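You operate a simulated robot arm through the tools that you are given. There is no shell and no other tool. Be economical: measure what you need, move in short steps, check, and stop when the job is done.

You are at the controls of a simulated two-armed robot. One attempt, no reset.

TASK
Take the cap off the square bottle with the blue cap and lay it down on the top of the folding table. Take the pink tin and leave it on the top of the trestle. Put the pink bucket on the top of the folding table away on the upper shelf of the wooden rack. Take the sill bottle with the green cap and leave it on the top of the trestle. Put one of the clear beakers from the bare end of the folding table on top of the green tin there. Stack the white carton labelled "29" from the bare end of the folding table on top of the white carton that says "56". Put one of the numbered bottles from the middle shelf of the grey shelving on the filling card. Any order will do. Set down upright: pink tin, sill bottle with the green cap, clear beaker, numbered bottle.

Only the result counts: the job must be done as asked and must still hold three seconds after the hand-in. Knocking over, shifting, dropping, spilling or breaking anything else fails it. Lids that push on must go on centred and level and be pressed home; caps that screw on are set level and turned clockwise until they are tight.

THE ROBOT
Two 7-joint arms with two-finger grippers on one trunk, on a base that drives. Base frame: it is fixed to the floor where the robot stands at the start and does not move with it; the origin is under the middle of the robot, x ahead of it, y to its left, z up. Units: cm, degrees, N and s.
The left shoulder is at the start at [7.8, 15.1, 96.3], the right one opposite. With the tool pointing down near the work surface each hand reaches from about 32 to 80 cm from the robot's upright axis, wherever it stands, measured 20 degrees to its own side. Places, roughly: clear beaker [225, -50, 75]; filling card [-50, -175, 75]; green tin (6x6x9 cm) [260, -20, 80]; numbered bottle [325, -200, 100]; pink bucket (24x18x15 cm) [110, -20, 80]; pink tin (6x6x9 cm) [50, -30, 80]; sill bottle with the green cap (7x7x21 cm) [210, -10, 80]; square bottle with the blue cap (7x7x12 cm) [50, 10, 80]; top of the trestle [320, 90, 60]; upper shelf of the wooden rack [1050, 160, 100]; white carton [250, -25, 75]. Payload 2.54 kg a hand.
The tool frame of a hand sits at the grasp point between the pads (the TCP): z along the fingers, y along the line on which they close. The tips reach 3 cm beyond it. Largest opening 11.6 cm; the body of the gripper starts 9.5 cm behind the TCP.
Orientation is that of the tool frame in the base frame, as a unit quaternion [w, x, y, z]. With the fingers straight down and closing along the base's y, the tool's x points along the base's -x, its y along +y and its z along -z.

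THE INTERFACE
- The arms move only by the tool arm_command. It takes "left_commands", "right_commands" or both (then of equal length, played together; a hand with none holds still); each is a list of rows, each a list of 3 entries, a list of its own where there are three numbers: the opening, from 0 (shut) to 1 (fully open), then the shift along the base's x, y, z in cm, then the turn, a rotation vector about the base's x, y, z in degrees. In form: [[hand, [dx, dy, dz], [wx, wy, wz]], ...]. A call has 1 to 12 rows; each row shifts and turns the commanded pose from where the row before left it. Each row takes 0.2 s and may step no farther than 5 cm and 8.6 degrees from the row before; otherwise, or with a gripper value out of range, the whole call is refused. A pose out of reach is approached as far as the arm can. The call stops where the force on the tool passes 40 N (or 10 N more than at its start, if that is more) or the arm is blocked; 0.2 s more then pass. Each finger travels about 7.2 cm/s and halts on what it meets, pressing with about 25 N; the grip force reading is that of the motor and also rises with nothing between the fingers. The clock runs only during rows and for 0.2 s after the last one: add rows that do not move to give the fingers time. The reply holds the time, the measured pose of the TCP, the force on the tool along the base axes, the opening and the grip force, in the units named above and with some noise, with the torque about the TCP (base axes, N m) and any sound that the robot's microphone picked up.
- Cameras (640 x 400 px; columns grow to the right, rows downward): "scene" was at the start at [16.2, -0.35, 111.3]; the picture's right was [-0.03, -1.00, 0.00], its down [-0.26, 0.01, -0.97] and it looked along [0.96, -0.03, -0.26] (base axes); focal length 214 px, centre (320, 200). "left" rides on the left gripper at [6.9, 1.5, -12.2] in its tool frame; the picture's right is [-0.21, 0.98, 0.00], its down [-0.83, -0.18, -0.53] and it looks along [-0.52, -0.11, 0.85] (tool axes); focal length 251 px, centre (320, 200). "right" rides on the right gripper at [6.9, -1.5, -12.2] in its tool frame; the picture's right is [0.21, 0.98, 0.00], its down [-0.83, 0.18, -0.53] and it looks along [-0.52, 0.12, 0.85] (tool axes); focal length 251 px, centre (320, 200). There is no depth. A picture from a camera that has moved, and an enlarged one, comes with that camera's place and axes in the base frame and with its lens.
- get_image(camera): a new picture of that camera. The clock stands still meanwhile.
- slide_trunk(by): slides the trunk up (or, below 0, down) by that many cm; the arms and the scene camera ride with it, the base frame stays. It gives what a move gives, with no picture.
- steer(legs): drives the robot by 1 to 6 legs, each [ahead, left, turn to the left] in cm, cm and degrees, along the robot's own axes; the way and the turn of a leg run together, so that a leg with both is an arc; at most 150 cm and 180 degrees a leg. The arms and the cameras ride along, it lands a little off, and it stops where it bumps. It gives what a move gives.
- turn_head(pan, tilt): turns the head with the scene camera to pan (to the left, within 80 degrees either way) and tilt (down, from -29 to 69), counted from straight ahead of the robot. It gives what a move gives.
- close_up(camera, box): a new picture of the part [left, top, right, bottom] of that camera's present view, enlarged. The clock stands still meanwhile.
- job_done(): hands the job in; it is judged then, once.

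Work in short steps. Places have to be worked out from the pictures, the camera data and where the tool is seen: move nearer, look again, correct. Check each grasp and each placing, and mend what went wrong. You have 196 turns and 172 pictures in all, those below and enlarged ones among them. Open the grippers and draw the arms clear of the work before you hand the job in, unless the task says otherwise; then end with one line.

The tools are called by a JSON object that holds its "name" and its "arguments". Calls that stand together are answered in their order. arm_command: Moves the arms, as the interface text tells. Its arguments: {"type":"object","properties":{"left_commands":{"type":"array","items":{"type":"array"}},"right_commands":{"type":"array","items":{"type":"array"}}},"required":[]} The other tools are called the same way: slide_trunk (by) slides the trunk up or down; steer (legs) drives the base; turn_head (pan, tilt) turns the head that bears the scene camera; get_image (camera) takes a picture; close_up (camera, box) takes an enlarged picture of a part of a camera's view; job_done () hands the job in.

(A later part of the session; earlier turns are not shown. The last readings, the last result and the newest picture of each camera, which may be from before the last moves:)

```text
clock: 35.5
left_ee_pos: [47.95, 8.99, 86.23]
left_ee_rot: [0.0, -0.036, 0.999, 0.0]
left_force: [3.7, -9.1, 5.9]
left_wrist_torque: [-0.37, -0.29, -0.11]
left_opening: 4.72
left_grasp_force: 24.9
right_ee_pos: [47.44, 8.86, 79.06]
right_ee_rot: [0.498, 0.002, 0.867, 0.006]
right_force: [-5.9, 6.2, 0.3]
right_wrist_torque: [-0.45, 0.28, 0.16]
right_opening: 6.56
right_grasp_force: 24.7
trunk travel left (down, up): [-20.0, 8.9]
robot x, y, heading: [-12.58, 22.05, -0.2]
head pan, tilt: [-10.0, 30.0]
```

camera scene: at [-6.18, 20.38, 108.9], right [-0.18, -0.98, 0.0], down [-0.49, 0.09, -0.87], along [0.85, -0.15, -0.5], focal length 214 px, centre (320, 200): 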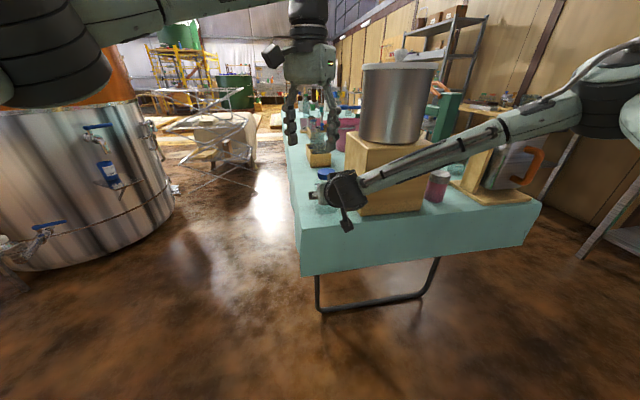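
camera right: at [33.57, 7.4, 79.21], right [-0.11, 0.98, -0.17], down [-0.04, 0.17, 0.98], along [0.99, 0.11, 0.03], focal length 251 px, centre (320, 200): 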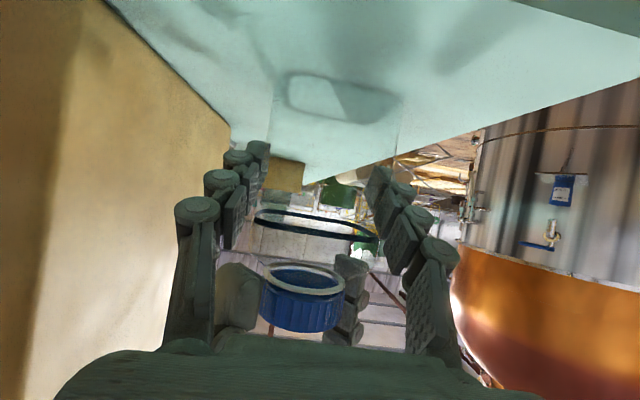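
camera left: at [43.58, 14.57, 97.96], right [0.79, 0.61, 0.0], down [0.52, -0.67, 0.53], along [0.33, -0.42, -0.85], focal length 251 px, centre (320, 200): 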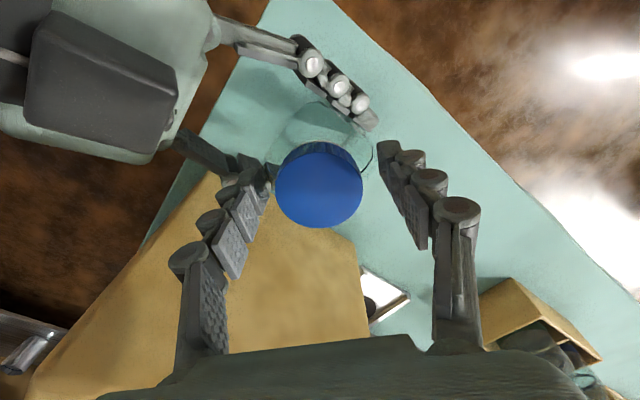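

{"name": "arm_command", "arguments": {"left_commands": [[0.3, [0, 0, 0.05], [0, 0, 8]], [0.3, [0, 0, 0.05], [0, 0, 8]], [0.3, [0, 0, 0.05], [0, 0, 8]], [0.3, [0, 0, 0.05], [0, 0, 8]], [0.3, [0, 0, 0.05], [0, 0, 8]], [0.3, [0, 0, 0.05], [0, 0, 8]], [0.3, [0, 0, 0.05], [0, 0, 8]], [0.3, [0, 0, 0.05], [0, 0, 8]]]}}

{"name": "get_image", "arguments": {"camera": "right"}}

```text
clock: 37.3
left_ee_pos: [47.92, 8.88, 86.63]
left_ee_rot: [-0.001, -0.56, 0.829, 0.001]
left_force: [5.6, -7.0, -17.3]
left_wrist_torque: [-0.18, -0.21, -0.04]
left_opening: 4.75
left_grasp_force: 24.7
right_ee_pos: [47.68, 8.84, 79.0]
right_ee_rot: [0.499, 0.004, 0.867, 0.005]
right_force: [-4.5, 7.2, 13.9]
right_wrist_torque: [-0.33, -0.23, 0.02]
right_opening: 6.59
right_grasp_force: 25.4
trunk travel left (down, up): [-20.0, 8.9]
robot x, y, heading: [-13.03, 22.31, -0.4]
head pan, tilt: [-10.0, 30.0]
```

```text
143 pictures are left
camera right: at [33.68, 7.4, 79.28], right [-0.11, 0.98, -0.17], down [-0.05, 0.17, 0.98], along [0.99, 0.11, 0.03], focal length 251 px, centre (320, 200)
```

right: 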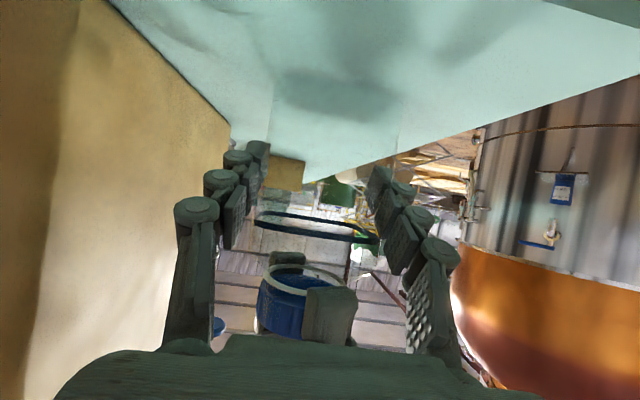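

It has turned about 110° and isn't free yet; I was lifting slightly too fast. I turn further without rising.

{"name": "arm_command", "arguments": {"left_commands": [[0.3, [0, 0, -0.05], [0, 0, 8]], [0.3, [0, 0, 0], [0, 0, 8]], [0.3, [0, 0, 0], [0, 0, 8]], [0.3, [0, 0, 0], [0, 0, 8]], [0.3, [0, 0, 0], [0, 0, 8]], [0.3, [0, 0, 0], [0, 0, 8]]]}}

```text
clock: 38.7
left_ee_pos: [47.9, 8.84, 86.57]
left_ee_rot: [0.001, 0.848, -0.529, -0.001]
left_force: [-4.8, -7.4, -15.3]
left_wrist_torque: [-0.37, 0.21, -0.01]
left_opening: 4.72
left_grasp_force: 24.8
right_ee_pos: [47.59, 8.7, 79.05]
right_ee_rot: [0.499, 0.003, 0.867, 0.004]
right_force: [5.8, 7.6, 12.2]
right_wrist_torque: [-0.17, 0.18, 0.02]
right_opening: 6.56
right_grasp_force: 25.1
trunk travel left (down, up): [-20.0, 8.9]
robot x, y, heading: [-13.02, 22.3, -0.2]
head pan, tilt: [-10.0, 30.0]
```

{"name": "arm_command", "arguments": {"left_commands": [[0.3, [0, 0, -0.1], [0, 0, 8]], [0.3, [0, 0, 0], [0, 0, 8]], [0.3, [0, 0, 0], [0, 0, 8]], [0.3, [0, 0, 0], [0, 0, 8]]]}}

{"name": "get_image", "arguments": {"camera": "right"}}

{"name": "get_image", "arguments": {"camera": "left"}}

```text
clock: 39.5
left_ee_pos: [51.6, 9.29, 86.96]
left_ee_rot: [0.011, 0.919, -0.394, 0.004]
left_force: [-3.1, -1.4, 9.4]
left_wrist_torque: [0.35, 0.4, -0.15]
left_opening: 4.81
left_grasp_force: 25.1
left hand out of reach, approached as far as the arm can: row 1, 2, 3
right_ee_pos: [47.33, 8.92, 79.2]
right_ee_rot: [0.499, 0.001, 0.866, 0.006]
right_force: [-0.1, 1.5, 1.0]
right_wrist_torque: [-0.02, -0.32, 0.27]
right_opening: 6.72
right_grasp_force: 11.3
trunk travel left (down, up): [-20.0, 8.9]
robot x, y, heading: [-12.57, 21.57, -0.4]
head pan, tilt: [-10.0, 30.0]
stopped in row 3 (left hand): the force on the tool passed its limit at 49 N (the readings are from after the stop); the commanded pose is now the measured one
```

```text
142 pictures are left
camera right: at [33.49, 7.47, 79.31], right [-0.11, 0.98, -0.17], down [-0.05, 0.17, 0.98], along [0.99, 0.12, 0.03], focal length 251 px, centre (320, 200)
```

right: 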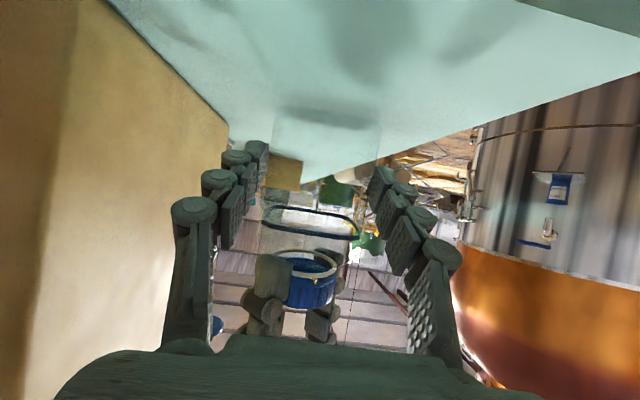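

```text
141 pictures are left
camera left: at [55.28, 3.59, 99.1], right [-0.85, -0.52, 0.01], down [-0.44, 0.73, 0.52], along [-0.28, 0.44, -0.86], focal length 251 px, centre (320, 200)
```

left: 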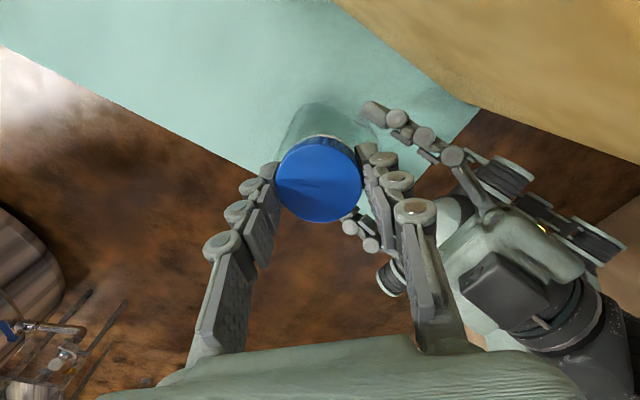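

Past about 130° yaw the arm ran out of reach and dragged the bottle about 3.5 cm in x. I release the cap with the left hand before anything else.

{"name": "arm_command", "arguments": {"left_commands": [[0.45, [0, 0, 0], [0, 0, 0]], [0.6, [0, 0, 0], [0, 0, 0]], [0.63, [0, 0, 0], [0, 0, 0]], [0.63, [0, 0, 0], [0, 0, 0]]], "right_commands": [[0.45, [0, 0, 0], [0, 0, 0]], [0.45, [0, 0, 0], [0, 0, 0]], [0.45, [0, 0, 0], [0, 0, 0]], [0.45, [0, 0, 0], [0, 0, 0]]]}}

{"name": "get_image", "arguments": {"camera": "left"}}

{"name": "get_image", "arguments": {"camera": "right"}}

```text
clock: 40.5
left_ee_pos: [51.75, 9.48, 86.68]
left_ee_rot: [0.011, 0.92, -0.392, 0.002]
left_force: [0.4, 0.0, 0.0]
left_wrist_torque: [0.02, 0.01, 0.02]
left_opening: 7.29
left_grasp_force: 0.0
right_ee_pos: [47.49, 9.05, 79.11]
right_ee_rot: [0.499, 0.002, 0.867, 0.005]
right_force: [0.1, 3.0, 4.4]
right_wrist_torque: [-0.09, -0.34, 0.21]
right_opening: 6.59
right_grasp_force: 25.2
trunk travel left (down, up): [-20.0, 8.9]
robot x, y, heading: [-12.67, 22.18, 0.0]
head pan, tilt: [-10.0, 30.0]
```

```text
140 pictures are left
camera left: at [55.47, 3.71, 98.87], right [-0.85, -0.52, 0.01], down [-0.44, 0.73, 0.52], along [-0.28, 0.44, -0.86], focal length 251 px, centre (320, 200)
```

left: 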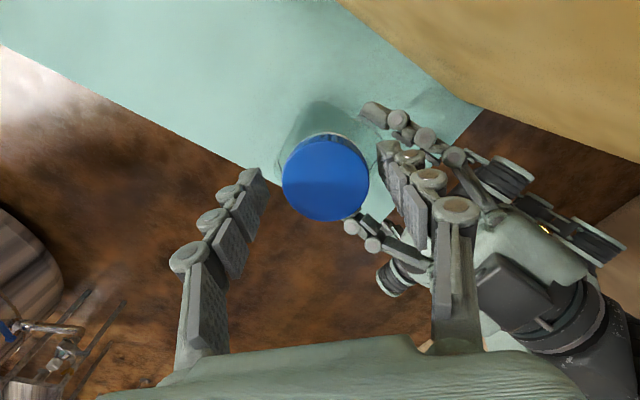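

```text
139 pictures are left
camera right: at [33.54, 7.5, 79.25], right [-0.11, 0.98, -0.17], down [-0.05, 0.17, 0.98], along [0.99, 0.12, 0.03], focal length 251 px, centre (320, 200)
```

right: 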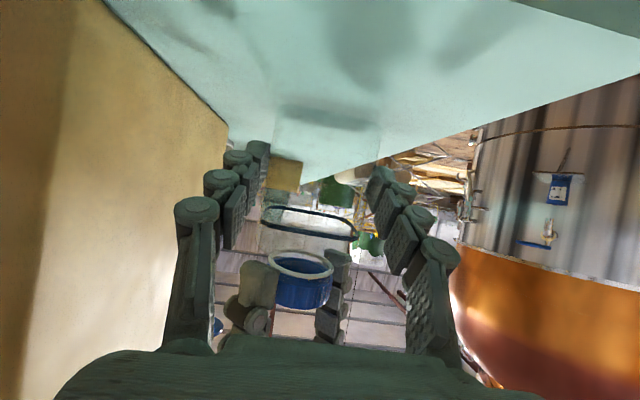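

The bottle stands upright but is now about 4 cm further forward, with the cap at x≈51.9. I raise the left hand and unwind it, and open the right hand to re-grip.

{"name": "arm_command", "arguments": {"left_commands": [[0.7, [0, 0, 2.5], [0, 0, 0]], [0.7, [0, 0, 2.5], [0, 0, 0]], [0.7, [0, 0, 2], [0, 0, -8.4]], [0.7, [0, 0, 0], [0, 0, -8.4]], [0.7, [0, 0, 0], [0, 0, -8.4]], [0.7, [0, 0, 0], [0, 0, -8.4]], [0.7, [0, 0, 0], [0, 0, -8.4]], [0.7, [0, 0, 0], [0, 0, -8.4]], [0.7, [0, 0, 0], [0, 0, -8.4]], [0.7, [0, 0, 0], [0, 0, -8.4]], [0.7, [0, 0, 0], [0, 0, -8.4]], [0.7, [0, 0, 0], [0, 0, -8.4]]], "right_commands": [[0.45, [0, 0, 0], [0, 0, 0]], [0.45, [0, 0, 0], [0, 0, 0]], [0.6, [0, 0, 0], [0, 0, 0]], [0.7, [0, 0, 0], [0, 0, 0]], [0.78, [0, 0, 0], [0, 0, 0]], [0.78, [0, 0, 0], [0, 0, 0]], [0.78, [0, 0, 0], [0, 0, 0]], [0.78, [0, 0, 0], [0, 0, 0]], [0.78, [0, 0, 0], [0, 0, 0]], [0.78, [0, 0, 0], [0, 0, 0]], [0.78, [0, 0, 0], [0, 0, 0]], [0.78, [0, 0, 0], [0, 0, 0]]]}}

{"name": "get_image", "arguments": {"camera": "left"}}

{"name": "get_image", "arguments": {"camera": "right"}}

```text
clock: 43.0
left_ee_pos: [51.14, 9.94, 93.43]
left_ee_rot: [-0.011, -0.421, 0.907, 0.005]
left_force: [0.5, -0.4, 0.7]
left_wrist_torque: [0.01, 0.01, -0.02]
left_opening: 8.14
left_grasp_force: 0.1
left hand out of reach, approached as far as the arm can: row 3, 8
right_ee_pos: [47.47, 8.89, 79.0]
right_ee_rot: [0.498, 0.002, 0.867, 0.005]
right_force: [-0.7, 0.5, 0.2]
right_wrist_torque: [0.02, -0.02, 0.03]
right_opening: 9.02
right_grasp_force: 0.1
trunk travel left (down, up): [-20.0, 8.9]
robot x, y, heading: [-12.67, 22.2, -0.3]
head pan, tilt: [-10.0, 30.0]
```

```text
138 pictures are left
camera left: at [45.76, 5.73, 105.59], right [-0.61, 0.79, 0.01], down [0.68, 0.51, 0.52], along [0.41, 0.32, -0.85], focal length 251 px, centre (320, 200)
```

left: 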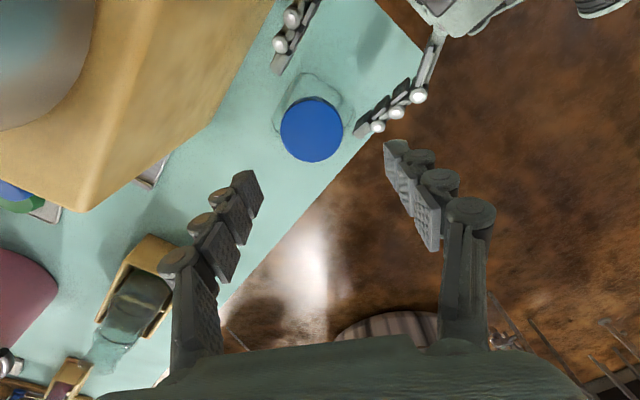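

```text
137 pictures are left
camera right: at [33.54, 7.46, 79.19], right [-0.11, 0.98, -0.17], down [-0.05, 0.17, 0.98], along [0.99, 0.12, 0.03], focal length 251 px, centre (320, 200)
```

right: 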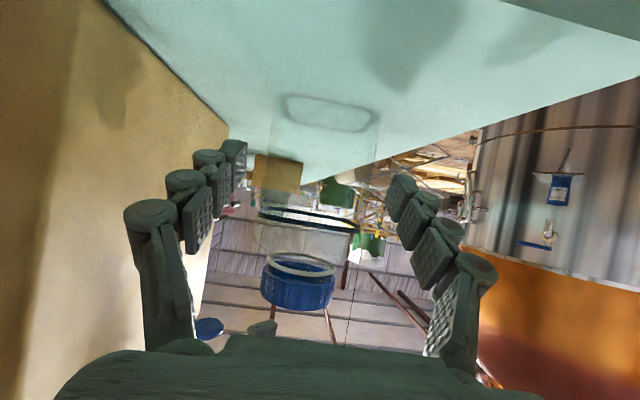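

The bottle stands upright with the cap at about (50.6, 8.7). I drive 3 cm forward, re-close the right hand and unwind the left over the cap.

{"name": "steer", "arguments": {"legs": [[3, 0, 0]]}}

{"name": "arm_command", "arguments": {"left_commands": [[0.7, [-0.5, -0.15, 0], [1, 0, -8.4]], [0.7, [-0.5, -0.15, 0], [0, 0, -8.4]], [0.7, [-0.5, -0.15, 0], [0, 0, -8.4]], [0.7, [-0.5, -0.15, 0], [0, 0, -8.4]], [0.7, [-0.5, -0.15, 0], [0, 0, -8.4]], [0.7, [-0.5, -0.15, 0], [0, 0, -8.4]], [0.7, [-0.4, -0.15, 0], [0, 0, -8.4]], [0.7, [0, -0.1, 0], [0, 0, -8.4]], [0.7, [0, 0, 0], [0, 0, -8.4]], [0.7, [0, 0, 0], [0, 0, -8.4]], [0.7, [0, 0, 0], [0, 0, -8.4]]], "right_commands": [[0.62, [0, 0, 0], [0, 0, 0]], [0.5, [0, 0, 0], [0, 0, 0]], [0.4, [0, 0, 0], [0, 0, 0]], [0.4, [0, 0, 0], [0, 0, 0]], [0.4, [0, 0, 0], [0, 0, 0]], [0.4, [0, 0, 0], [0, 0, 0]], [0.4, [0, 0, 0], [0, 0, 0]], [0.4, [0, 0, 0], [0, 0, 0]], [0.4, [0, 0, 0], [0, 0, 0]], [0.4, [0, 0, 0], [0, 0, 0]], [0.4, [0, 0, 0], [0, 0, 0]]]}}

{"name": "get_image", "arguments": {"camera": "left"}}

{"name": "get_image", "arguments": {"camera": "right"}}

```text
clock: 43.9
left_ee_pos: [54.19, 9.99, 93.32]
left_ee_rot: [-0.01, -0.421, 0.907, 0.005]
left_force: [0.1, 1.0, -0.6]
left_wrist_torque: [0.02, 0.03, 0.03]
left_opening: 8.13
left_grasp_force: 0.1
right_ee_pos: [50.43, 8.97, 79.01]
right_ee_rot: [0.498, 0.002, 0.867, 0.006]
right_force: [0.5, 1.0, -0.7]
right_wrist_torque: [-0.03, -0.04, -0.05]
right_opening: 9.06
right_grasp_force: 0.0
trunk travel left (down, up): [-20.0, 8.9]
robot x, y, heading: [-9.48, 22.18, -0.0]
head pan, tilt: [-10.0, 30.0]
```

```text
clock: 46.3
left_ee_pos: [50.72, 8.83, 93.38]
left_ee_rot: [0.004, 0.364, 0.931, 0.014]
left_force: [0.4, 0.4, -1.3]
left_wrist_torque: [0.02, 0.0, -0.02]
left_opening: 8.11
left_grasp_force: 0.1
right_ee_pos: [50.5, 8.98, 79.1]
right_ee_rot: [0.499, 0.001, 0.866, 0.006]
right_force: [1.0, -1.6, 2.2]
right_wrist_torque: [-0.31, -0.01, 0.07]
right_opening: 6.57
right_grasp_force: 25.0
trunk travel left (down, up): [-20.0, 8.9]
robot x, y, heading: [-9.76, 22.05, -0.2]
head pan, tilt: [-10.0, 30.0]
```

```text
136 pictures are left
camera left: at [46.38, 14.36, 105.55], right [0.82, 0.57, 0.03], down [0.47, -0.71, 0.53], along [0.32, -0.42, -0.85], focal length 251 px, centre (320, 200)
```

left: 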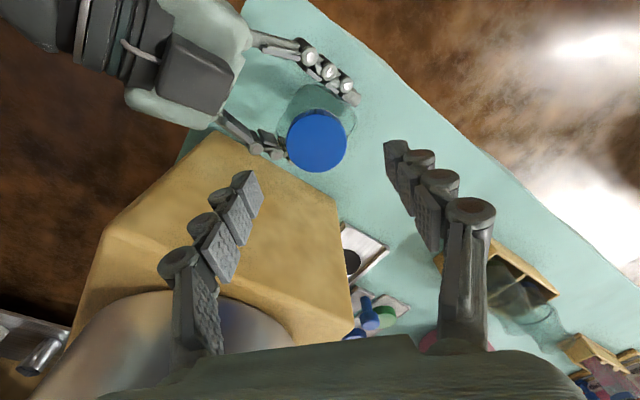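

```text
135 pictures are left
camera right: at [36.51, 7.44, 79.2], right [-0.11, 0.98, -0.17], down [-0.05, 0.17, 0.98], along [0.99, 0.12, 0.03], focal length 251 px, centre (320, 200)
```

right: 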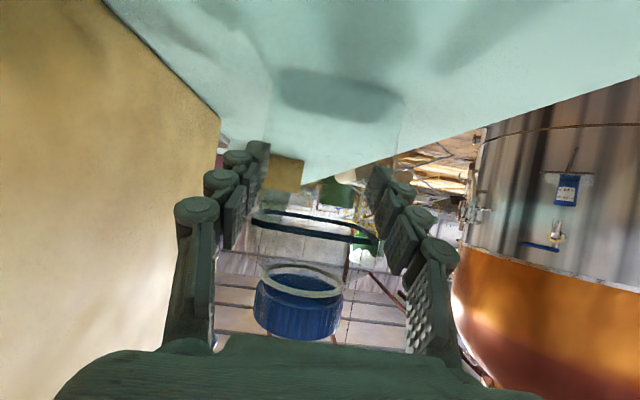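

The cap sits slightly higher than before, so it is unscrewing. I descend, grip and turn again from about -43°, stopping near +105°.

{"name": "arm_command", "arguments": {"left_commands": [[0.63, [-0.1, 0.1, -2.4], [0, 0, 0]], [0.63, [-0.1, 0.1, -2.4], [0, 0, 0]], [0.63, [0, 0, -2.2], [0, 0, 0]], [0.63, [0, 0, 0], [0, 0, 0]], [0.3, [0, 0, 0], [0, 0, 0]], [0.3, [0, 0, 0], [0, 0, 0]], [0.3, [0, 0, 0], [0, 0, 0]], [0.3, [0, 0, 0], [0, 0, 8]], [0.3, [0, 0, 0.03], [0, 0, 8]], [0.3, [0, 0, 0.03], [0, 0, 8]]]}}

```text
clock: 48.5
left_ee_pos: [50.52, 8.92, 86.38]
left_ee_rot: [0.001, 0.16, 0.987, 0.014]
left_force: [-4.5, -9.3, 1.5]
left_wrist_torque: [-0.35, -0.08, -0.05]
left_opening: 4.85
left_grasp_force: 25.6
right_ee_pos: [50.44, 8.95, 79.03]
right_ee_rot: [0.498, 0.001, 0.867, 0.006]
right_force: [4.9, 7.3, 0.1]
right_wrist_torque: [-0.59, 0.11, -0.03]
right_opening: 6.57
right_grasp_force: 25.3
trunk travel left (down, up): [-20.0, 8.9]
robot x, y, heading: [-10.19, 21.9, -0.0]
head pan, tilt: [-10.0, 30.0]
```

{"name": "arm_command", "arguments": {"left_commands": [[0.3, [0, 0, 0.02], [0, 0, 8]], [0.3, [0, 0, 0.02], [0, 0, 8]], [0.3, [0, 0, 0.02], [0, 0, 8]], [0.3, [0, 0, 0.02], [0, 0, 8]], [0.3, [0, 0, 0.02], [0, 0, 8]], [0.3, [0, 0, 0.02], [0, 0, 8]], [0.3, [0, 0, 0.02], [0, 0, 8]], [0.3, [0, 0, 0.02], [0, 0, 8]], [0.3, [0, 0, 0.02], [0, 0, 8]], [0.3, [0, 0, 0.02], [0, 0, 8]], [0.3, [0, 0, 0.02], [0, 0, 8]]]}}

```text
clock: 50.9
left_ee_pos: [50.56, 9.15, 86.64]
left_ee_rot: [-0.009, -0.572, 0.82, 0.013]
left_force: [-0.1, 0.4, -0.1]
left_wrist_torque: [-0.01, 0.01, 0.0]
left_opening: 4.76
left_grasp_force: 25.4
right_ee_pos: [50.42, 8.85, 78.97]
right_ee_rot: [0.498, 0.003, 0.867, 0.005]
right_force: [-0.4, -0.3, 2.0]
right_wrist_torque: [0.18, -0.12, -0.01]
right_opening: 6.54
right_grasp_force: 25.5
trunk travel left (down, up): [-20.0, 8.9]
robot x, y, heading: [-10.03, 22.13, -0.1]
head pan, tilt: [-10.0, 30.0]
```

All forces have dropped to zero, so the cap is free. I lift it straight up and look.

{"name": "arm_command", "arguments": {"left_commands": [[0.3, [0, 0, 1], [0, 0, 0]], [0.3, [0, 0, 2], [0, 0, 0]], [0.3, [0, 0, 2], [0, 0, 0]], [0.3, [0, 0, 2], [0, 0, 0]], [0.3, [0, 0, 0], [0, 0, 0]]]}}

{"name": "get_image", "arguments": {"camera": "right"}}

{"name": "get_image", "arguments": {"camera": "left"}}

```text
clock: 52.1
left_ee_pos: [50.51, 8.98, 93.65]
left_ee_rot: [-0.009, -0.57, 0.822, 0.012]
left_force: [-0.3, 0.1, -0.1]
left_wrist_torque: [0.02, 0.03, 0.02]
left_opening: 4.75
left_grasp_force: 25.0
right_ee_pos: [50.44, 9.0, 78.98]
right_ee_rot: [0.498, 0.001, 0.867, 0.006]
right_force: [-1.6, -0.9, 1.3]
right_wrist_torque: [-0.03, -0.08, -0.01]
right_opening: 6.53
right_grasp_force: 24.6
trunk travel left (down, up): [-20.0, 8.9]
robot x, y, heading: [-10.15, 22.21, -0.0]
head pan, tilt: [-10.0, 30.0]
```

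```text
134 pictures are left
camera right: at [36.47, 7.46, 79.18], right [-0.11, 0.98, -0.17], down [-0.04, 0.17, 0.98], along [0.99, 0.12, 0.03], focal length 251 px, centre (320, 200)
```

right: 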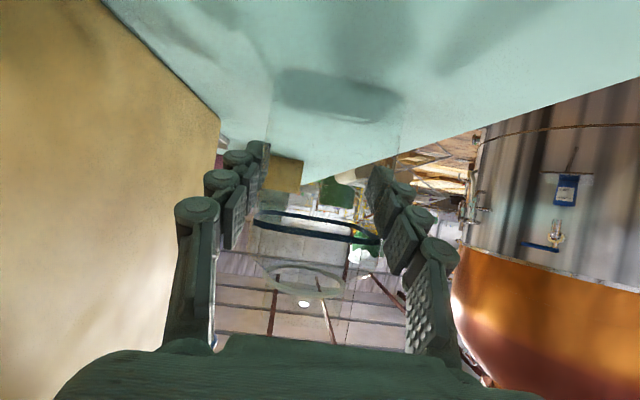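

```text
133 pictures are left
camera left: at [46.92, 2.96, 105.83], right [-0.84, 0.54, 0.03], down [0.47, 0.71, 0.53], along [0.27, 0.46, -0.85], focal length 251 px, centre (320, 200)
```

left: 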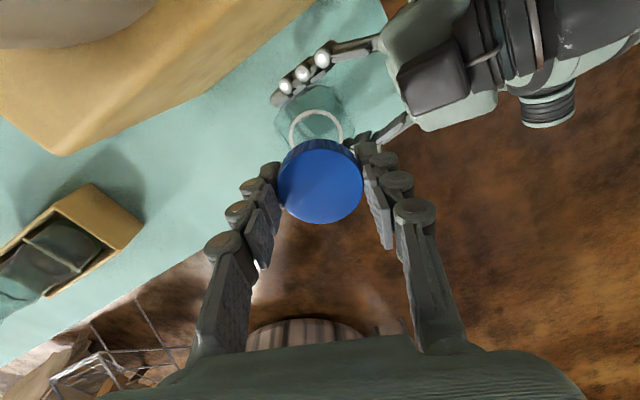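

The cap is off and held in the left hand, and the bottle stands open in the right. I release the bottle and back the right hand away before moving the base.

{"name": "arm_command", "arguments": {"left_commands": [[0.3, [0, 0, 2], [0, 0, 0]], [0.3, [0, 0, 2], [0, 0, 0]], [0.3, [0, 0, 0], [0, 0, 0]], [0.3, [0, 0, 0], [0, 0, 0]], [0.3, [0, 0, 0], [0, 0, 0]], [0.3, [0, 0, 0], [0, 0, 0]], [0.3, [0, 0, 0], [0, 0, 0]]], "right_commands": [[0.6, [0, 0, 0], [0, 0, 0]], [0.7, [0, 0, 0], [0, 0, 0]], [0.78, [0, 0, 0], [0, 0, 0]], [0.78, [-3, -0.3, 0], [0, 0, 0]], [0.78, [-4, -0.3, 0.5], [0, 0, 0]], [0.78, [-4, 0, 0.5], [0, 0, 0]], [0.78, [0, 0, 0], [0, 0, 0]]]}}

{"name": "steer", "arguments": {"legs": [[-20, 0, 0]]}}

{"name": "get_image", "arguments": {"camera": "scene"}}

```text
clock: 53.7
left_ee_pos: [50.49, 9.04, 97.74]
left_ee_rot: [-0.009, -0.57, 0.822, 0.011]
left_force: [0.6, 0.0, -0.1]
left_wrist_torque: [-0.01, 0.03, -0.02]
left_opening: 4.71
left_grasp_force: 24.6
right_ee_pos: [41.38, 9.25, 79.64]
right_ee_rot: [0.497, 0.002, 0.867, 0.006]
right_force: [0.6, -0.1, 0.5]
right_wrist_torque: [0.0, 0.01, 0.01]
right_opening: 9.02
right_grasp_force: 0.1
right hand out of reach, approached as far as the arm can: row 6
trunk travel left (down, up): [-20.0, 8.9]
robot x, y, heading: [-9.78, 21.97, -0.2]
head pan, tilt: [-10.0, 30.0]
```

```text
clock: 55.3
left_ee_pos: [30.29, 9.29, 97.67]
left_ee_rot: [-0.008, -0.57, 0.821, 0.012]
left_force: [-0.2, -0.1, 0.6]
left_wrist_torque: [-0.01, -0.03, 0.01]
left_opening: 4.74
left_grasp_force: 25.2
right_ee_pos: [21.2, 9.32, 79.64]
right_ee_rot: [0.498, 0.001, 0.867, 0.006]
right_force: [-0.4, -0.2, -0.2]
right_wrist_torque: [0.0, -0.04, 0.03]
right_opening: 9.04
right_grasp_force: 0.1
trunk travel left (down, up): [-20.0, 8.9]
robot x, y, heading: [-30.1, 21.82, -0.1]
head pan, tilt: [-10.0, 30.0]
```

```text
132 pictures are left
camera scene: at [-14.39, 20.4, 108.9], right [-0.17, -0.98, 0.0], down [-0.49, 0.09, -0.87], along [0.85, -0.15, -0.5], focal length 214 px, centre (320, 200)
```

scene: 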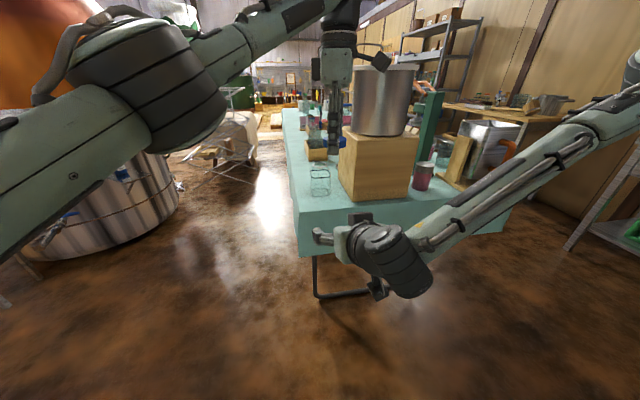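

The open bottle stands fine. I bring the right hand back to vertical, off to the right, and swing the left hand back to yaw 0 with the cap.

{"name": "arm_command", "arguments": {"left_commands": [[0.3, [0, 1, 0], [0, 0, -8]], [0.3, [0, 1, 0], [0, 0, -8]], [0.3, [0, 1, 0], [0, 0, -8]], [0.3, [0, 1, 0], [0, 0, -8]], [0.3, [0, 1, 0], [0, 0, -8]], [0.3, [0, 1, 0], [0, 0, -8]], [0.3, [0, 1, 0], [0, 0, -8]], [0.3, [0, 1, 0], [0, 0, -8]], [0.3, [0, 0, 0], [0, 0, -6]]], "right_commands": [[0.78, [1, -4, 0], [0, 0, 0]], [0.78, [1, -4, 0], [0, 0, 0]], [0.78, [0, -3, 3], [0, 8.5, 0]], [0.78, [0, -3, 3], [0, 8.5, 0]], [0.78, [0, -1, 3], [0, 8.5, 0]], [0.78, [0, 0, 3], [0, 8.5, 0]], [0.78, [0, 0, 3], [0, 8.5, 0]], [0.78, [0, 0, 3], [0, 8.5, 0]], [0.78, [0, 0, 3], [0, 8.5, 0]]]}}

{"name": "get_image", "arguments": {"camera": "scene"}}

```text
clock: 57.3
left_ee_pos: [30.41, 17.36, 97.73]
left_ee_rot: [-0.001, 0.004, 1.0, 0.015]
left_force: [-0.2, 0.6, -0.4]
left_wrist_torque: [-0.05, 0.0, 0.0]
left_opening: 4.74
left_grasp_force: 24.9
right_ee_pos: [23.36, -5.71, 100.64]
right_ee_rot: [0.001, 0.003, 1.0, 0.005]
right_force: [-0.8, 0.1, -0.1]
right_wrist_torque: [0.0, 0.01, 0.0]
right_opening: 9.07
right_grasp_force: 0.0
trunk travel left (down, up): [-20.0, 8.9]
robot x, y, heading: [-30.05, 21.87, -0.1]
head pan, tilt: [-10.0, 30.0]
```

```text
131 pictures are left
camera scene: at [-14.34, 20.42, 108.89], right [-0.17, -0.98, 0.0], down [-0.49, 0.09, -0.87], along [0.85, -0.15, -0.5], focal length 214 px, centre (320, 200)
```

scene: 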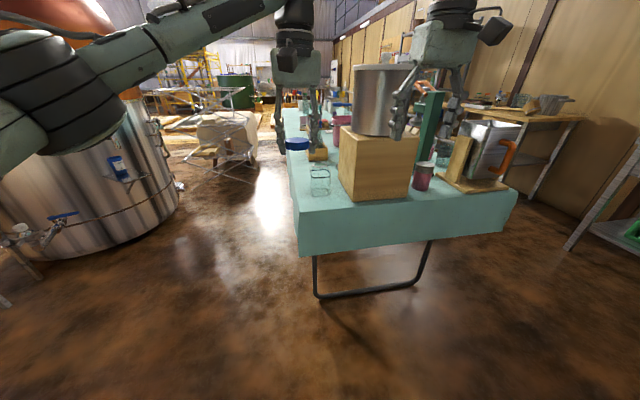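

I tuck the right hand back and to the right so it clears the pot, then drive so that the left hand ends above the free strip at about (60, 9).

{"name": "arm_command", "arguments": {"right_commands": [[0.78, [-3.5, -2.5, 0.5], [0, 0, 0]], [0.78, [-3.5, -2.5, 0.5], [0, 0, 0]], [0.78, [-3.5, -2.5, 0.5], [0, 0, 0]], [0.78, [-3.5, -2.5, 0.5], [0, 0, 0]]]}}

{"name": "steer", "arguments": {"legs": [[0, -8, 0], [30, 0, 0]]}}

{"name": "get_image", "arguments": {"camera": "left"}}

{"name": "get_image", "arguments": {"camera": "scene"}}

```text
clock: 58.3
left_ee_pos: [30.37, 17.32, 97.78]
left_ee_rot: [-0.001, 0.004, 1.0, 0.014]
left_force: [0.7, 0.3, -0.5]
left_wrist_torque: [0.01, 0.01, -0.01]
left_opening: 4.72
left_grasp_force: 25.0
right_ee_pos: [9.28, -15.73, 102.49]
right_ee_rot: [0.002, 0.004, 1.0, 0.005]
right_force: [-0.4, -0.1, 0.2]
right_wrist_torque: [-0.01, -0.02, 0.0]
right_opening: 9.07
right_grasp_force: 0.1
trunk travel left (down, up): [-20.0, 8.9]
robot x, y, heading: [-30.31, 22.11, 0.2]
head pan, tilt: [-10.0, 30.0]
```

```text
clock: 61.4
left_ee_pos: [60.32, 9.37, 97.72]
left_ee_rot: [-0.001, 0.002, 1.0, 0.015]
left_force: [0.9, 0.6, 0.0]
left_wrist_torque: [0.06, 0.03, -0.01]
left_opening: 4.72
left_grasp_force: 25.1
right_ee_pos: [39.29, -23.58, 102.51]
right_ee_rot: [0.002, 0.004, 1.0, 0.005]
right_force: [0.0, 0.8, -0.1]
right_wrist_torque: [-0.03, 0.01, 0.03]
right_opening: 9.02
right_grasp_force: 0.1
trunk travel left (down, up): [-20.0, 8.9]
robot x, y, heading: [-0.15, 14.02, 0.2]
head pan, tilt: [-10.0, 30.0]
```

```text
130 pictures are left
camera left: at [53.36, 10.56, 109.81], right [0.22, 0.97, 0.03], down [0.83, -0.2, 0.53], along [0.52, -0.09, -0.85], focal length 251 px, centre (320, 200)
```

left: 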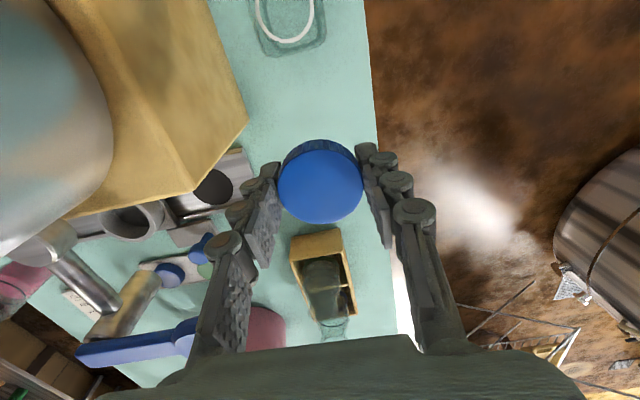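

```text
129 pictures are left
camera scene: at [15.55, 12.42, 108.89], right [-0.17, -0.98, 0.0], down [-0.49, 0.09, -0.87], along [0.85, -0.15, -0.5], focal length 214 px, centre (320, 200)
```

scene: 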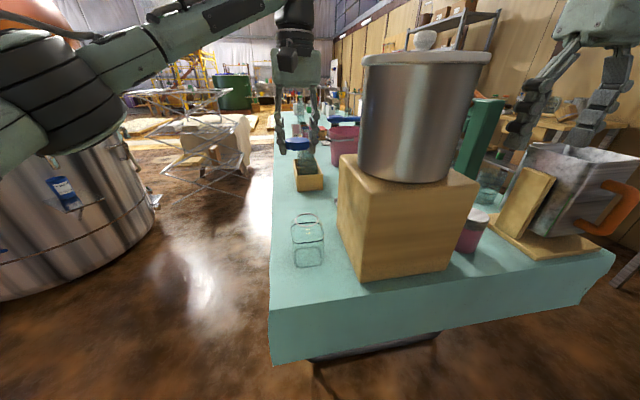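

The landing spot projects onto clear table between the bottle and the small wooden box. I lower the cap.

{"name": "arm_command", "arguments": {"left_commands": [[0.3, [0.5, 0, -4], [0, 0, 0]], [0.3, [0.5, 0, -4], [0, 0, 0]], [0.3, [0, 0, -4], [0, 0, 0]], [0.3, [0, 0, -4], [0, 0, 0]], [0.3, [0, 0, -3], [0, 0, 0]], [0.3, [0, 0, -0.6], [0, 0, 0]], [0.3, [0, 0, -0.3], [0, 0, 0]], [0.3, [0, 0, 0], [0, 0, 0]]]}}

{"name": "get_image", "arguments": {"camera": "left"}}

```text
clock: 63.2
left_ee_pos: [61.3, 9.31, 77.76]
left_ee_rot: [-0.001, 0.004, 1.0, 0.015]
left_force: [0.4, 0.4, -0.8]
left_wrist_torque: [0.04, 0.06, 0.01]
left_opening: 4.74
left_grasp_force: 25.0
right_ee_pos: [39.15, -23.53, 102.41]
right_ee_rot: [0.002, 0.003, 1.0, 0.005]
right_force: [-0.2, 0.1, 1.0]
right_wrist_torque: [-0.01, -0.01, -0.02]
right_opening: 9.08
right_grasp_force: 0.0
trunk travel left (down, up): [-20.0, 8.9]
robot x, y, heading: [0.06, 14.29, -0.0]
head pan, tilt: [-10.0, 30.0]
```

```text
128 pictures are left
camera left: at [54.33, 10.56, 89.9], right [0.22, 0.97, 0.03], down [0.83, -0.2, 0.53], along [0.52, -0.09, -0.85], focal length 251 px, centre (320, 200)
```

left: 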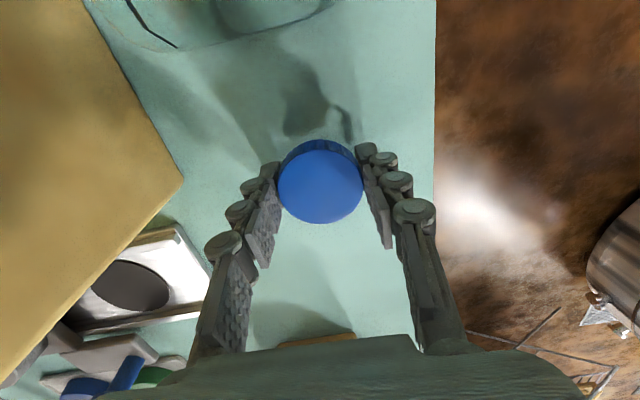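

Not yet in contact, so I continue down in small steps.

{"name": "arm_command", "arguments": {"left_commands": [[0.3, [0, 0, -0.4], [0, 0, 0]], [0.3, [0, 0, -0.3], [0, 0, 0]], [0.3, [0, 0, -0.3], [0, 0, 0]], [0.3, [0, 0, 0], [0, 0, 0]]]}}

```text
clock: 64.2
left_ee_pos: [61.2, 9.34, 76.98]
left_ee_rot: [0.001, 0.003, 1.0, 0.014]
left_force: [-0.8, 1.2, 12.5]
left_wrist_torque: [-0.4, 0.01, 0.0]
left_opening: 4.73
left_grasp_force: 25.4
right_ee_pos: [39.14, -23.67, 102.59]
right_ee_rot: [0.003, 0.004, 1.0, 0.005]
right_force: [-0.9, -0.1, 0.3]
right_wrist_torque: [0.01, -0.03, -0.02]
right_opening: 9.06
right_grasp_force: 0.1
trunk travel left (down, up): [-20.0, 8.9]
robot x, y, heading: [-0.45, 13.69, -0.1]
head pan, tilt: [-10.0, 30.0]
```

The fingertips touch the table, so its top is at z≈74. I release the cap and lift away.

{"name": "arm_command", "arguments": {"left_commands": [[0.4, [0, 0, 0.2], [0, 0, 0]], [0.5, [0, 0, 0], [0, 0, 0]], [0.62, [0, 0, 0], [0, 0, 0]], [0.68, [0, 0, 0], [0, 0, 0]], [0.68, [0, 0, 3], [0, 0, 0]], [0.68, [0, 0, 4], [0, 0, 0]], [0.68, [0, 0, 4], [0, 0, 0]], [0.68, [0, 0, 4], [0, 0, 0]], [0.68, [0, 0, 4], [0, 0, 0]]]}}

{"name": "get_image", "arguments": {"camera": "left"}}

{"name": "turn_head", "arguments": {"pan": -45, "tilt": 35}}

{"name": "get_image", "arguments": {"camera": "scene"}}

```text
clock: 66.2
left_ee_pos: [61.13, 9.22, 96.1]
left_ee_rot: [-0.001, 0.003, 1.0, 0.015]
left_force: [-1.1, 0.5, -0.4]
left_wrist_torque: [0.03, -0.01, -0.01]
left_opening: 7.89
left_grasp_force: 0.0
right_ee_pos: [39.14, -23.58, 102.56]
right_ee_rot: [0.002, 0.003, 1.0, 0.006]
right_force: [0.7, -1.0, -0.2]
right_wrist_torque: [-0.01, -0.03, 0.01]
right_opening: 9.06
right_grasp_force: 0.0
trunk travel left (down, up): [-20.0, 8.9]
robot x, y, heading: [-0.1, 14.1, -0.2]
head pan, tilt: [-10.0, 30.0]
```

```text
127 pictures are left
camera left: at [54.23, 10.47, 108.24], right [0.22, 0.98, 0.03], down [0.83, -0.2, 0.53], along [0.52, -0.09, -0.85], focal length 251 px, centre (320, 200)
```

left: 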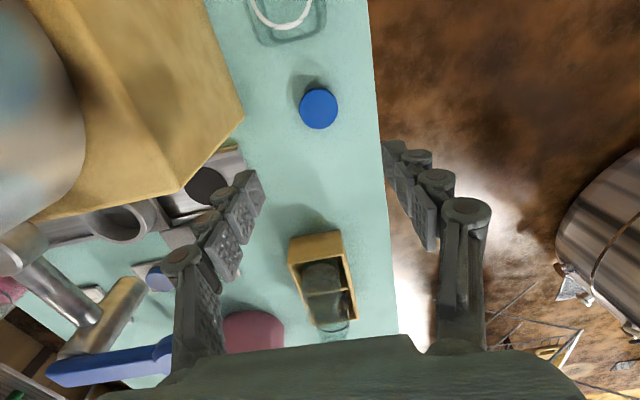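

```text
clock: 67.2
left_ee_pos: [61.29, 9.23, 96.04]
left_ee_rot: [-0.001, 0.002, 1.0, 0.015]
left_force: [0.0, 0.3, -0.1]
left_wrist_torque: [0.0, 0.0, -0.02]
left_opening: 7.88
left_grasp_force: 0.1
right_ee_pos: [39.16, -23.56, 102.51]
right_ee_rot: [0.002, 0.003, 1.0, 0.006]
right_force: [0.8, 0.5, 0.2]
right_wrist_torque: [0.03, 0.0, 0.0]
right_opening: 9.05
right_grasp_force: 0.0
trunk travel left (down, up): [-20.0, 8.9]
robot x, y, heading: [-0.12, 14.33, -0.0]
head pan, tilt: [-45.0, 35.0]
```

```text
126 pictures are left
camera scene: at [12.84, 7.76, 108.12], right [-0.71, -0.71, 0.0], down [-0.41, 0.4, -0.82], along [0.58, -0.58, -0.57], focal length 214 px, centre (320, 200)
```

scene: 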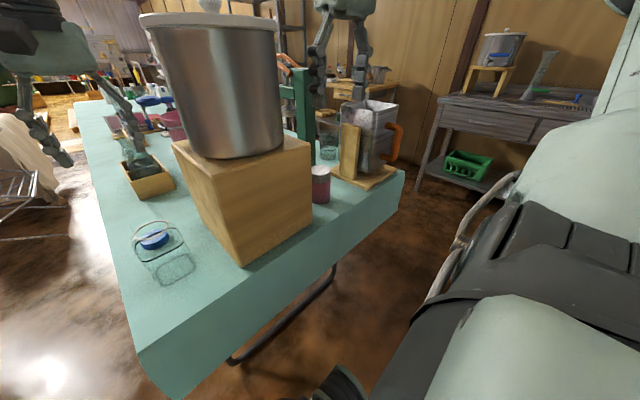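

The cap lies on the table beside the open bottle. Next is the pink tin at about (48, -27.3), so I move the right hand above it and look.

{"name": "arm_command", "arguments": {"right_commands": [[0.8, [3, -1.5, 0], [0, 0, 0]], [0.8, [3, -1.5, -2], [0, 0, 0]], [0.8, [3, -0.7, -3], [0, 0, 0]], [0.8, [0, 0, -4], [0, 0, 0]], [0.8, [0, 0, 0], [0, 0, 0]]]}}

{"name": "get_image", "arguments": {"camera": "right"}}

```text
clock: 68.4
left_ee_pos: [61.19, 9.25, 96.07]
left_ee_rot: [-0.001, 0.002, 1.0, 0.015]
left_force: [-0.9, -0.7, 0.5]
left_wrist_torque: [-0.03, -0.02, -0.02]
left_opening: 7.9
left_grasp_force: 0.0
right_ee_pos: [48.32, -27.25, 93.55]
right_ee_rot: [0.003, 0.003, 1.0, 0.005]
right_force: [0.1, -0.2, -0.3]
right_wrist_torque: [0.0, -0.02, 0.04]
right_opening: 9.31
right_grasp_force: 0.1
trunk travel left (down, up): [-20.0, 8.9]
robot x, y, heading: [-0.41, 13.91, 0.2]
head pan, tilt: [-45.0, 35.0]
```

```text
125 pictures are left
camera right: at [41.38, -28.79, 105.59], right [-0.21, 0.98, 0.01], down [0.82, 0.17, 0.54], along [0.53, 0.12, -0.84], focal length 251 px, centre (320, 200)
```

right: 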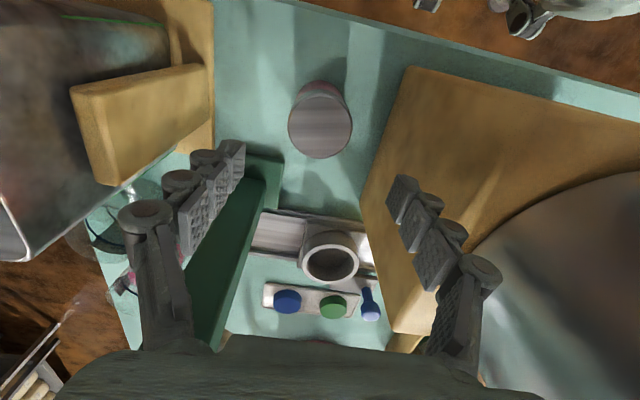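

The tin is right under the hand, so I lower straight down and grip at z≈79.

{"name": "arm_command", "arguments": {"right_commands": [[0.8, [-0.1, 0, -4], [0, 0, 0]], [0.8, [-0.1, 0, -4], [0, 0, 0]], [0.8, [0, 0, -4], [0, 0, 0]], [0.8, [0, 0, -2.5], [0, 0, 0]], [0.6, [0, 0, 0], [0, 0, 0]], [0.4, [0, 0, 0], [0, 0, 0]], [0.4, [0, 0, 0], [0, 0, 0]], [0.4, [0, 0, 0], [0, 0, 0]]]}}

{"name": "get_image", "arguments": {"camera": "right"}}

```text
clock: 70.2
left_ee_pos: [61.26, 9.28, 96.01]
left_ee_rot: [0.0, 0.004, 1.0, 0.015]
left_force: [0.4, 0.4, 1.0]
left_wrist_torque: [-0.01, 0.0, 0.01]
left_opening: 7.89
left_grasp_force: 0.1
right_ee_pos: [48.08, -27.17, 79.02]
right_ee_rot: [0.002, 0.003, 1.0, 0.005]
right_force: [0.3, -0.4, 0.3]
right_wrist_torque: [-0.06, -0.08, -0.02]
right_opening: 5.84
right_grasp_force: 24.8
trunk travel left (down, up): [-20.0, 8.9]
robot x, y, heading: [-0.45, 14.02, 0.1]
head pan, tilt: [-45.0, 35.0]
```

```text
124 pictures are left
camera right: at [41.23, -28.75, 91.15], right [-0.21, 0.98, 0.01], down [0.82, 0.17, 0.54], along [0.53, 0.12, -0.84], focal length 251 px, centre (320, 200)
```

right: 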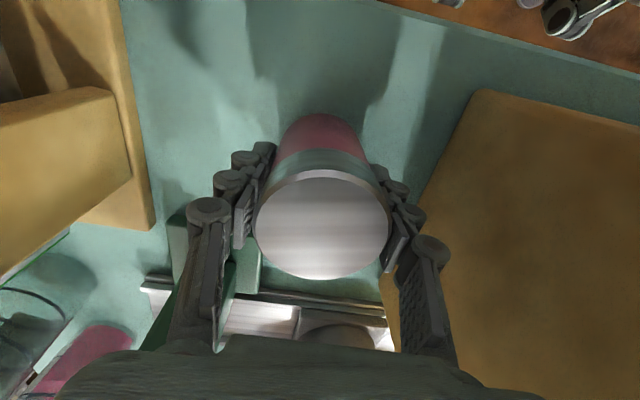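

The tin is gripped. I lift it clear and draw it back before driving.

{"name": "arm_command", "arguments": {"right_commands": [[0.4, [0, 0, 2], [0, 0, 0]], [0.4, [0, 0, 4], [0, 0, 0]], [0.4, [0, 0, 4], [0, 0, 0]], [0.4, [0, 0, 4], [0, 0, 0]], [0.4, [0, 0, 4], [0, 0, 0]], [0.4, [-3, 0, 3], [0, 0, 0]], [0.4, [-4, 0, 2], [0, 0, 0]], [0.4, [-3, 0, 0], [0, 0, 0]]]}}

{"name": "steer", "arguments": {"legs": [[-45, 0, 0], [0, 45, 0]]}}

{"name": "turn_head", "arguments": {"pan": -10, "tilt": 15}}

{"name": "get_image", "arguments": {"camera": "scene"}}

```text
clock: 72.0
left_ee_pos: [61.15, 9.16, 96.11]
left_ee_rot: [-0.002, 0.004, 1.0, 0.015]
left_force: [0.6, -0.4, 0.8]
left_wrist_torque: [0.0, -0.03, 0.01]
left_opening: 7.87
left_grasp_force: 0.0
right_ee_pos: [38.11, -27.37, 102.0]
right_ee_rot: [0.001, 0.003, 1.0, 0.006]
right_force: [0.4, 0.3, -1.4]
right_wrist_torque: [0.02, 0.03, 0.01]
right_opening: 5.82
right_grasp_force: 24.9
trunk travel left (down, up): [-20.0, 8.9]
robot x, y, heading: [-0.02, 13.88, -0.3]
head pan, tilt: [-45.0, 35.0]
```

```text
clock: 79.1
left_ee_pos: [16.17, 53.75, 96.08]
left_ee_rot: [-0.001, 0.003, 1.0, 0.015]
left_force: [0.8, 0.1, 0.3]
left_wrist_torque: [-0.01, -0.02, -0.04]
left_opening: 7.91
left_grasp_force: 0.1
right_ee_pos: [-6.96, 17.36, 101.89]
right_ee_rot: [0.002, 0.004, 1.0, 0.005]
right_force: [-0.1, 0.2, -1.1]
right_wrist_torque: [0.02, -0.02, 0.0]
right_opening: 5.82
right_grasp_force: 24.8
trunk travel left (down, up): [-20.0, 8.9]
robot x, y, heading: [-45.7, 58.58, 0.1]
head pan, tilt: [-45.0, 35.0]
```

```text
clock: 80.1
left_ee_pos: [16.29, 53.83, 95.99]
left_ee_rot: [-0.001, 0.004, 1.0, 0.015]
left_force: [-0.6, -0.7, 0.8]
left_wrist_torque: [-0.01, 0.01, -0.02]
left_opening: 7.9
left_grasp_force: 0.0
right_ee_pos: [-6.84, 17.23, 102.04]
right_ee_rot: [0.002, 0.003, 1.0, 0.006]
right_force: [0.3, 0.0, -2.4]
right_wrist_torque: [0.0, 0.0, 0.0]
right_opening: 5.8
right_grasp_force: 24.9
trunk travel left (down, up): [-20.0, 8.9]
robot x, y, heading: [-45.17, 58.75, 0.2]
head pan, tilt: [-10.0, 15.0]
```

```text
123 pictures are left
camera scene: at [-29.15, 56.92, 111.31], right [-0.17, -0.98, 0.0], down [-0.26, 0.05, -0.97], along [0.95, -0.17, -0.26], focal length 214 px, centre (320, 200)
```

scene: 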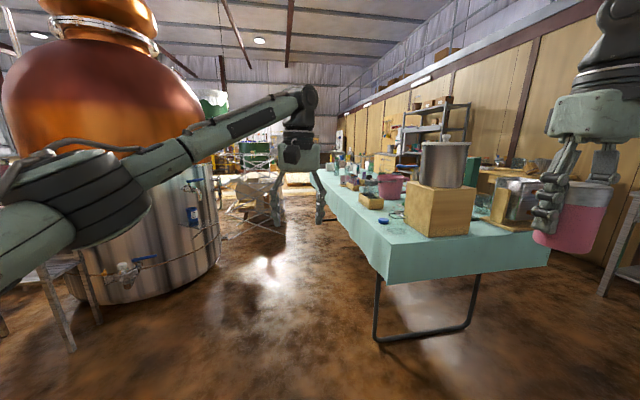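

The lane between table and tank is wide. I pull the tin in closer and drive along the lane to about x=130.

{"name": "arm_command", "arguments": {"right_commands": [[0.4, [0, 4.5, 0], [0, 0, 0]], [0.4, [0, 4.5, 0], [0, 0, 0]], [0.4, [0, 4.5, 0], [0, 0, 0]], [0.4, [0, 4.5, 0], [0, 0, 0]]], "left_commands": [[0.68, [-4, 2, 1], [0, 0, 0]], [0.68, [-4, 2, 1], [0, 0, 0]], [0.68, [-4, 2, 1], [0, 0, 0]], [0.68, [-4, 2, 1], [0, 0, 0]]]}}

{"name": "steer", "arguments": {"legs": [[140, 7, 0]]}}

{"name": "turn_head", "arguments": {"pan": -40, "tilt": 20}}

{"name": "get_image", "arguments": {"camera": "scene"}}

{"name": "turn_head", "arguments": {"pan": 15, "tilt": 20}}

{"name": "get_image", "arguments": {"camera": "scene"}}

```text
clock: 81.1
left_ee_pos: [0.18, 62.06, 99.89]
left_ee_rot: [0.0, 0.003, 1.0, 0.015]
left_force: [0.4, 0.3, 0.3]
left_wrist_torque: [-0.03, 0.01, -0.04]
left_opening: 7.9
left_grasp_force: 0.0
right_ee_pos: [-6.98, 35.41, 102.04]
right_ee_rot: [0.002, 0.004, 1.0, 0.005]
right_force: [-0.1, 0.2, -1.1]
right_wrist_torque: [0.02, 0.04, -0.02]
right_opening: 5.81
right_grasp_force: 25.2
trunk travel left (down, up): [-20.0, 8.9]
robot x, y, heading: [-45.01, 58.5, 0.0]
head pan, tilt: [-10.0, 15.0]
```

```text
clock: 88.2
left_ee_pos: [141.35, 68.85, 99.89]
left_ee_rot: [0.0, 0.004, 1.0, 0.014]
left_force: [0.1, -0.1, -0.1]
left_wrist_torque: [0.0, -0.01, 0.0]
left_opening: 7.91
left_grasp_force: 0.2
right_ee_pos: [134.11, 42.26, 102.01]
right_ee_rot: [0.001, 0.003, 1.0, 0.005]
right_force: [-0.5, 0.2, -2.6]
right_wrist_torque: [0.03, 0.0, 0.01]
right_opening: 5.81
right_grasp_force: 24.9
trunk travel left (down, up): [-20.0, 8.9]
robot x, y, heading: [95.76, 65.63, -0.1]
head pan, tilt: [-10.0, 15.0]
```

```text
clock: 89.1
left_ee_pos: [141.31, 68.8, 99.96]
left_ee_rot: [-0.001, 0.004, 1.0, 0.015]
left_force: [0.3, -0.5, -0.6]
left_wrist_torque: [-0.02, 0.0, 0.01]
left_opening: 7.87
left_grasp_force: 0.0
right_ee_pos: [134.15, 42.24, 101.97]
right_ee_rot: [0.002, 0.004, 1.0, 0.006]
right_force: [-0.3, 0.0, -0.8]
right_wrist_torque: [0.0, 0.01, 0.01]
right_opening: 5.82
right_grasp_force: 25.0
trunk travel left (down, up): [-20.0, 8.9]
robot x, y, heading: [95.79, 65.5, -0.1]
head pan, tilt: [-40.0, 20.0]
```

```text
122 pictures are left
camera scene: at [109.85, 59.57, 110.5], right [-0.64, -0.77, 0.0], down [-0.26, 0.22, -0.94], along [0.72, -0.6, -0.34], focal length 214 px, centre (320, 200)
```

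scene: 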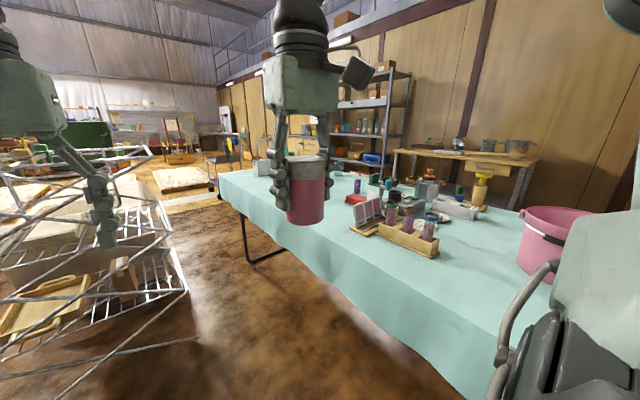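

```text
clock: 90.4
left_ee_pos: [141.39, 68.82, 100.0]
left_ee_rot: [-0.001, 0.003, 1.0, 0.015]
left_force: [0.4, 0.2, 0.3]
left_wrist_torque: [0.02, 0.03, -0.02]
left_opening: 7.88
left_grasp_force: 0.0
right_ee_pos: [134.12, 42.27, 101.98]
right_ee_rot: [0.002, 0.003, 1.0, 0.006]
right_force: [-0.2, -0.9, -1.0]
right_wrist_torque: [-0.02, -0.02, -0.02]
right_opening: 5.8
right_grasp_force: 24.8
trunk travel left (down, up): [-20.0, 8.9]
robot x, y, heading: [95.63, 65.4, -0.0]
head pan, tilt: [15.0, 20.0]
```

```text
121 pictures are left
camera scene: at [111.72, 67.95, 110.5], right [0.26, -0.97, 0.0], down [-0.33, -0.09, -0.94], along [0.91, 0.24, -0.34], focal length 214 px, centre (320, 200)
```

scene: 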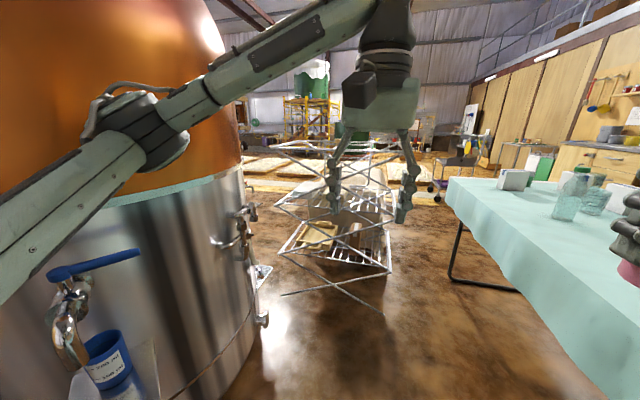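

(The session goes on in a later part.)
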